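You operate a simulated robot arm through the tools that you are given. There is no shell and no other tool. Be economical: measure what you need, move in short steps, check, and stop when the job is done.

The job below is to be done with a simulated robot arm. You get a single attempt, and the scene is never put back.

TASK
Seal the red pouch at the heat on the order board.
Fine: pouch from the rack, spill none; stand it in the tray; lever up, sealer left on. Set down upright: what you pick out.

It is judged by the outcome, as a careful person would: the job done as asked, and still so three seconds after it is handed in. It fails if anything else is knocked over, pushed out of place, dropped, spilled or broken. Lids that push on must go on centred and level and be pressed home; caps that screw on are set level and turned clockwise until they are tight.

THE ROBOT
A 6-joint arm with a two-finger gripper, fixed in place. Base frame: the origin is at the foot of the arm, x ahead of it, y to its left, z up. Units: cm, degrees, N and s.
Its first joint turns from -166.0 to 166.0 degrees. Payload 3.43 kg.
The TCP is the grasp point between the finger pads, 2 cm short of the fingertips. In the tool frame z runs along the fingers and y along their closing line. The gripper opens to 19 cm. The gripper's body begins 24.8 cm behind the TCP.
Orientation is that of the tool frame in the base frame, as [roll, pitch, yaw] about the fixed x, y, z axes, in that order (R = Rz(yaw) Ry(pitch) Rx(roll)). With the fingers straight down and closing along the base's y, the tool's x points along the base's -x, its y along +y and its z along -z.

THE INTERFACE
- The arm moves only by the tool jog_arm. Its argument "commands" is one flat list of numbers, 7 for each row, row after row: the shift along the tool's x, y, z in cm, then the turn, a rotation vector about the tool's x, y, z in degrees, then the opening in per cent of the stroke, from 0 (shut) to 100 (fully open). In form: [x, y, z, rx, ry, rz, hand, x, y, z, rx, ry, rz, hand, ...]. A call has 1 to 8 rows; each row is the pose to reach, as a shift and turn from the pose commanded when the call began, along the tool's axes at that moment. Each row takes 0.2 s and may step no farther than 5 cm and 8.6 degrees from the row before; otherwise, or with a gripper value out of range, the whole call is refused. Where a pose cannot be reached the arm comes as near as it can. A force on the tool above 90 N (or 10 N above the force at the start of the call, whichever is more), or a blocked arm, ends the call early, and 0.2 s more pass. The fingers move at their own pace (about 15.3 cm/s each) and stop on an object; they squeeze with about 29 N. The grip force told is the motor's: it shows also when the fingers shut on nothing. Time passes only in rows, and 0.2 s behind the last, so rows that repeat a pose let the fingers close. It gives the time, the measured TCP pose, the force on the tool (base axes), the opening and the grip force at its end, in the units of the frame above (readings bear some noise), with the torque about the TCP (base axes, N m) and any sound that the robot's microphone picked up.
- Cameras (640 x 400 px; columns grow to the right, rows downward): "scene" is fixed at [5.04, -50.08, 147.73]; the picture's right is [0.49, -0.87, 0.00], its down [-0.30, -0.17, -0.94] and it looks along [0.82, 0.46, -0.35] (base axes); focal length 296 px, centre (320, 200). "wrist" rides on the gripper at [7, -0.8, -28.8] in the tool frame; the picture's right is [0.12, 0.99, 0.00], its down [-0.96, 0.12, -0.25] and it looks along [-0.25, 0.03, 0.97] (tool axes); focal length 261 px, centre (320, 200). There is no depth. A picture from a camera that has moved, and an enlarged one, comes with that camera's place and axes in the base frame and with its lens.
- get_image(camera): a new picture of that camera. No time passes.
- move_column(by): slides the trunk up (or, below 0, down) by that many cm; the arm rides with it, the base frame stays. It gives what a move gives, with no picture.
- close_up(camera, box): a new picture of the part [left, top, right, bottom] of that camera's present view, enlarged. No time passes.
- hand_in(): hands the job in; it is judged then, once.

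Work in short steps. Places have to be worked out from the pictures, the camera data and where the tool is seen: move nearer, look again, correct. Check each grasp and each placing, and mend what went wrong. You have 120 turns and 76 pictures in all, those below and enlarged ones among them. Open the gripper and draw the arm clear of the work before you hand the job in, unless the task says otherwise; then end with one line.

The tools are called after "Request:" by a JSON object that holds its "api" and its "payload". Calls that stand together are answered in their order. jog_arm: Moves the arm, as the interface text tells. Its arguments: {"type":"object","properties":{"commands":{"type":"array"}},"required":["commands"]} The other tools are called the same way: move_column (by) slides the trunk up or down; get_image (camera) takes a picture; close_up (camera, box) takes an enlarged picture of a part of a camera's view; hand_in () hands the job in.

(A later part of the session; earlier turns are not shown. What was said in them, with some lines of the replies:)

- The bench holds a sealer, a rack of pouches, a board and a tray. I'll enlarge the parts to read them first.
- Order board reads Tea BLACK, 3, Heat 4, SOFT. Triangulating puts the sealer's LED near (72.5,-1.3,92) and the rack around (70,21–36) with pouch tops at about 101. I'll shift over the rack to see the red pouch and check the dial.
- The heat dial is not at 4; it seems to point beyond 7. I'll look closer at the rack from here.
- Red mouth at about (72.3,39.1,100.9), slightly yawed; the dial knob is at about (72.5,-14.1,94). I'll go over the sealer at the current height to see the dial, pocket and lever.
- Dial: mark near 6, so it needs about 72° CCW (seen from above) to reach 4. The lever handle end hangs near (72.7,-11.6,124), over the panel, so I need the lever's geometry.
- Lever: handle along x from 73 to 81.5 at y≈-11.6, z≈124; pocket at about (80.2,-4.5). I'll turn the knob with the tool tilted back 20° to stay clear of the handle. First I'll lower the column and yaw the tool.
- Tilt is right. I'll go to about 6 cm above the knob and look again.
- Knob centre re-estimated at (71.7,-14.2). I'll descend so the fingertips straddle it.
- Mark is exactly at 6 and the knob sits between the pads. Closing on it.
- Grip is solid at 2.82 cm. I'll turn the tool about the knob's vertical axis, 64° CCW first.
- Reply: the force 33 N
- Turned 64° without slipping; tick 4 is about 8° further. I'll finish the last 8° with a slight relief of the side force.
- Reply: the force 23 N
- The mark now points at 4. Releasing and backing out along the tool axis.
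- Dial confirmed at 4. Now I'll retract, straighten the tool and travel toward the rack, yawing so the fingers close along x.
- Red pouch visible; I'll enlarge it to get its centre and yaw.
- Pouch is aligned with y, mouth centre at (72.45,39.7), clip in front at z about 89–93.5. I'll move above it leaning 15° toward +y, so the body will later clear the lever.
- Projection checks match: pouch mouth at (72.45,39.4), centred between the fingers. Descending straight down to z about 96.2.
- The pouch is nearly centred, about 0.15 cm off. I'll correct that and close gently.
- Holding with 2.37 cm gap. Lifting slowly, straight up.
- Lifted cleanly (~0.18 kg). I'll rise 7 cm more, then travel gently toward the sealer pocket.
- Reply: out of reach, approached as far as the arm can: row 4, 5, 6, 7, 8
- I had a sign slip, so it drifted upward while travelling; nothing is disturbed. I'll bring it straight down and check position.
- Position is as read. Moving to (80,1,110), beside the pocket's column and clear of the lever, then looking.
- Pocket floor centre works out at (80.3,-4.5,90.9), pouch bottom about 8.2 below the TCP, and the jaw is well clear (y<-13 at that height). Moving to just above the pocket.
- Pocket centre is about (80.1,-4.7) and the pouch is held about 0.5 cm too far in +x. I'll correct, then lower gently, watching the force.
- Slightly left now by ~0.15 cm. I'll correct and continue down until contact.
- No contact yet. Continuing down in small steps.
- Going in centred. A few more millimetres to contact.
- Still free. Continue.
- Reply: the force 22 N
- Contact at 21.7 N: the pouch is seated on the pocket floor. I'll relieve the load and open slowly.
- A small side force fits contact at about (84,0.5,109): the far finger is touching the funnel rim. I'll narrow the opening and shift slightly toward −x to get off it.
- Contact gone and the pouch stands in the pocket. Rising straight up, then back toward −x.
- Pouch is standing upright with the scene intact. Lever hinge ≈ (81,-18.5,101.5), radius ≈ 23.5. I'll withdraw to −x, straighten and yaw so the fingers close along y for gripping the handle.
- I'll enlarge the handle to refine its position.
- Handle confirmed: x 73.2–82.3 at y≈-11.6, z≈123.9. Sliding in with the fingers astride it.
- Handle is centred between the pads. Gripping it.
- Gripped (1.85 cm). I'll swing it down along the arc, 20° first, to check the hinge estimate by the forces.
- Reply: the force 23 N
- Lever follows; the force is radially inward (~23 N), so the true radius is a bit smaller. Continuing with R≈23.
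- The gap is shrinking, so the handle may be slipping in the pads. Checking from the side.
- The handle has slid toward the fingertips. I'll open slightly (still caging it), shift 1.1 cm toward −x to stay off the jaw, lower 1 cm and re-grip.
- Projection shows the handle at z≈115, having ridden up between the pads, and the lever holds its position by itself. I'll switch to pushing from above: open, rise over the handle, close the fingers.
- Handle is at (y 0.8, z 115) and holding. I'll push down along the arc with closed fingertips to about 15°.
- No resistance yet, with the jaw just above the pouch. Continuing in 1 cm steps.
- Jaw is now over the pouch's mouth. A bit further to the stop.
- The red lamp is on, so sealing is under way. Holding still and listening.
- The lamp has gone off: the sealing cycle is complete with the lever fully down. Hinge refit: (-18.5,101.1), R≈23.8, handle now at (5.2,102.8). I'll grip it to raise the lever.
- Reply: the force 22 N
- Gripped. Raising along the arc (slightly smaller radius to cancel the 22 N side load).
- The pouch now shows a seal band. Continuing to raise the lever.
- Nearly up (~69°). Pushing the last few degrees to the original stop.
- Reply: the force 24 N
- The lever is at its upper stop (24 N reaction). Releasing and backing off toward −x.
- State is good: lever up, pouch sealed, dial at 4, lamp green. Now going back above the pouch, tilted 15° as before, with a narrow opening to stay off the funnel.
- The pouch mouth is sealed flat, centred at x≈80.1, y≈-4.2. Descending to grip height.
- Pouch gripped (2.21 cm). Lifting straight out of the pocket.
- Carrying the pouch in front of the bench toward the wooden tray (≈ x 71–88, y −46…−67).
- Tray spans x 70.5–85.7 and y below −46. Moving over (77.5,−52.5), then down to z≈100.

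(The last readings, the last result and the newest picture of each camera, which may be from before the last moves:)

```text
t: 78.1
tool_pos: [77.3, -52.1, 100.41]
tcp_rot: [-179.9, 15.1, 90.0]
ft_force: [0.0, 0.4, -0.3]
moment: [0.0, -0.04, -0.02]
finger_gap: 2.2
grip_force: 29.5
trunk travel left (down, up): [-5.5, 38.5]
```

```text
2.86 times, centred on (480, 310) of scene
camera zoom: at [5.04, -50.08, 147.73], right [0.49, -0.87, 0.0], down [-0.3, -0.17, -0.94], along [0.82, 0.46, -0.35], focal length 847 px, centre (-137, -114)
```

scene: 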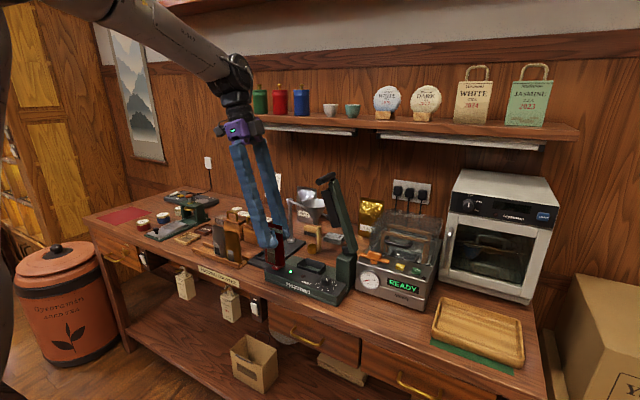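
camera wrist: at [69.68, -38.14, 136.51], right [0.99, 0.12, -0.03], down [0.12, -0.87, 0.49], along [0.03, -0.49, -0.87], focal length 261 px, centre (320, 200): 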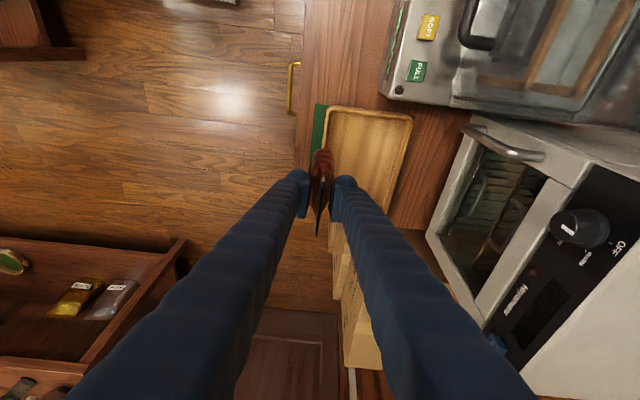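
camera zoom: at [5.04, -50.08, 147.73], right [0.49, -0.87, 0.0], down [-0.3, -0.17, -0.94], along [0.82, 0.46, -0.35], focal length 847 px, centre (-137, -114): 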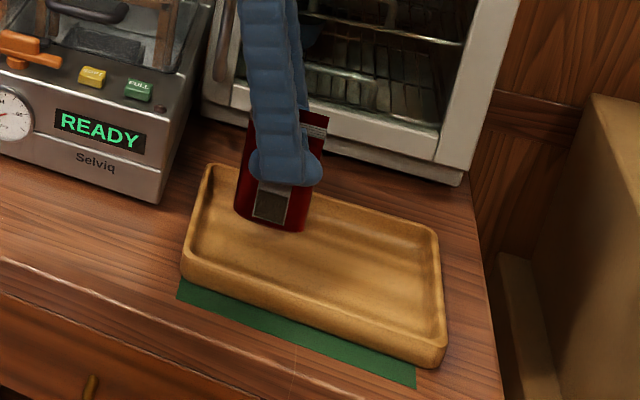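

The pouch is over the tray's interior. Shifting 1.5 cm further in and descending slowly to contact.

Request:
{"api": "jog_arm", "payload": {"commands": [-0.7, 0, 0.2, 0, 0, 0, 3, -1.45, 0, 0.39, 0, 0, 0, 3, -1.1, 0, 1.7, 0, 0, 0, 3, -0.75, 0, 3.0, 0, 0, 0, 3]}}

Request:
{"api": "jog_arm", "payload": {"commands": [0.05, 0, 0.2, 0, 0, 0, 3, 0.1, 0, 0.4, 0, 0, 0, 3, 0.16, 0, 0.6, 0, 0, 0, 3]}}

Request:
{"api": "jog_arm", "payload": {"commands": [0.05, 0, 0.2, 0, 0, 0, 3, 0.1, 0, 0.4, 0, 0, 0, 3, 0.16, 0, 0.6, 0, 0, 0, 3]}}

```text
t: 79.1
tool_pos: [77.24, -54.03, 97.62]
tcp_rot: [-179.9, 15.0, 90.0]
ft_force: [0.7, 0.5, 0.1]
moment: [-0.04, 0.01, 0.02]
finger_gap: 2.21
grip_force: 29.3
trunk travel left (down, up): [-5.5, 38.5]
```

```text
t: 79.9
tool_pos: [77.27, -53.88, 97.13]
tcp_rot: [-179.9, 15.0, 89.9]
ft_force: [-0.5, -0.4, -0.4]
moment: [0.01, 0.01, -0.03]
finger_gap: 2.22
grip_force: 29.4
trunk travel left (down, up): [-5.5, 38.5]
```

```text
t: 80.7
tool_pos: [77.16, -53.85, 96.84]
tcp_rot: [179.9, 15.1, 90.0]
ft_force: [0.8, -0.4, 18.9]
moment: [0.31, -0.02, -0.01]
finger_gap: 2.17
grip_force: 29.3
trunk travel left (down, up): [-5.5, 38.5]
```

Contact at 18.9 N. Checking before release.

Request:
{"api": "close_up", "payload": {"camera": "scene", "box": [430, 250, 530, 370]}}

```text
3.33 times, centred on (480, 310) of scene
camera zoom: at [5.04, -50.08, 147.73], right [0.49, -0.87, 0.0], down [-0.3, -0.17, -0.94], along [0.82, 0.46, -0.35], focal length 988 px, centre (-213, -167)
```

zoom: 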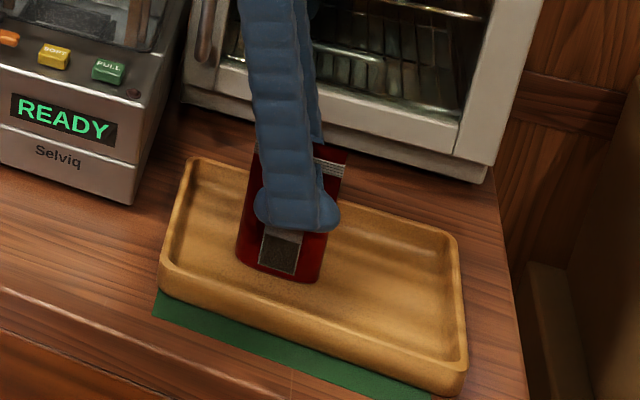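

It rests flat on the tray floor, upright. Relieving the load and opening slowly.

Request:
{"api": "jog_arm", "payload": {"commands": [-0.06, 0, -0.24, 0, 0, 0, 3, -0.06, 0, -0.24, 0, 0, 0, 13, -0.06, 0, -0.24, 0, 0, 0, 18, -0.06, 0, -0.24, 0, 0, 0, 25, -0.06, 0, -0.24, 0, 0, 0, 25]}}

Request:
{"api": "close_up", "payload": {"camera": "scene", "box": [430, 250, 530, 370]}}

```text
t: 81.9
tool_pos: [77.25, -53.84, 96.79]
tcp_rot: [-179.9, 15.0, 89.9]
ft_force: [0.1, 0.2, 0.4]
moment: [-0.01, 0.01, -0.01]
finger_gap: 4.75
grip_force: 0.1
trunk travel left (down, up): [-5.5, 38.5]
```

```text
3.33 times, centred on (480, 310) of scene
camera zoom: at [5.04, -50.08, 147.73], right [0.49, -0.87, 0.0], down [-0.3, -0.17, -0.94], along [0.82, 0.46, -0.35], focal length 988 px, centre (-213, -167)
```

zoom: 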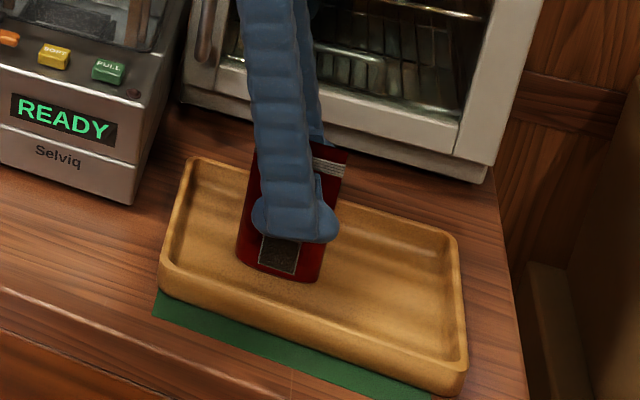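

The pouch stands on its own. Rising straight up and clear, then backing away toward −x.

Request:
{"api": "jog_arm", "payload": {"commands": [-0.26, 0, -0.97, 0, 0, 0, 25, -0.9, 0, -3.4, 0, 0, 0, 25, -1.9, 0, -7.2, 0, 0, 0, 25, -3.1, 0, -11.6, 0, 0, 0, 25, -4.1, 0, -15.4, 0, 0, 0, 25]}}

Request:
{"api": "jog_arm", "payload": {"commands": [0, -4, 0, 0, 0, 0, 25, 0, -8, 0, 0, 0, 0, 25, 0, -12, 0, 0, 0, 0, 25, 0, -16, 0, 0, 0, 0, 25]}}

Request:
{"api": "get_image", "payload": {"camera": "scene"}}

Request:
{"api": "close_up", "payload": {"camera": "scene", "box": [260, 170, 540, 380]}}

```text
t: 83.1
tool_pos: [77.01, -53.84, 112.83]
tcp_rot: [-179.8, 15.0, 90.0]
ft_force: [-0.7, 0.3, -0.1]
moment: [0.04, 0.01, 0.02]
finger_gap: 4.74
grip_force: 0.1
trunk travel left (down, up): [-5.5, 38.5]
```

```text
t: 84.1
tool_pos: [61.3, -53.92, 112.78]
tcp_rot: [-180.0, 15.0, 90.0]
ft_force: [-1.0, 0.7, 0.0]
moment: [0.03, -0.02, 0.02]
finger_gap: 4.77
grip_force: 0.1
trunk travel left (down, up): [-5.5, 38.5]
```

```text
2 pictures are left
```

scene: 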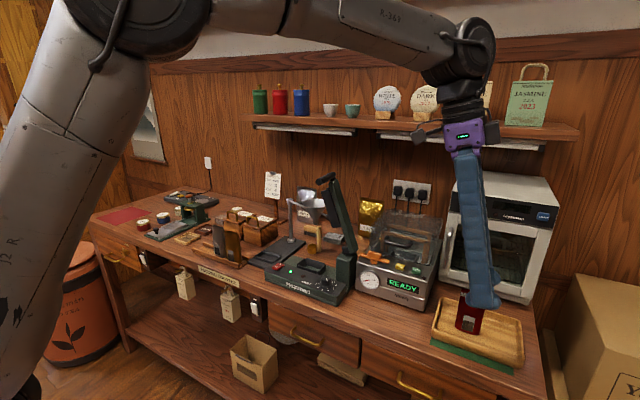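

```text
1.90 times, centred on (400, 275) of scene
camera zoom: at [5.04, -50.08, 147.73], right [0.49, -0.87, 0.0], down [-0.3, -0.17, -0.94], along [0.82, 0.46, -0.35], focal length 565 px, centre (168, 57)
```

zoom: 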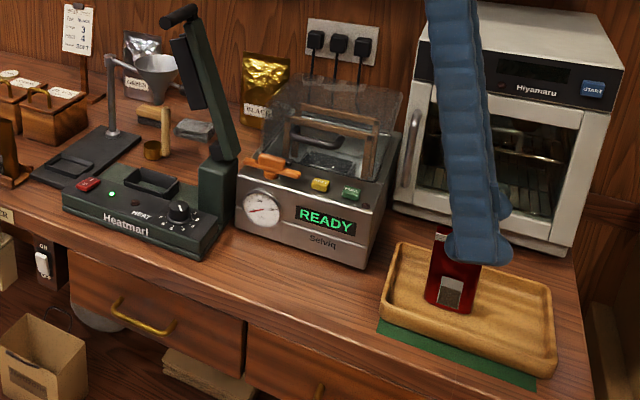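

Pouch stands sealed in the tray; lever up, sealer on with dial at 4, everything else in place, arm clear. Handing in.

Request:
{"api": "hand_in", "payload": {}}

```text
The job is handed in.
```

I sealed the red pouch at heat 4, the setting on the order board, and stood it upright in the wooden tray at the right of the bench. I took "the tray" to mean that one. The lever is up, the sealer is on, and I saw nothing spilled. A finger briefly touched the funnel rim, but the funnel stayed upright.
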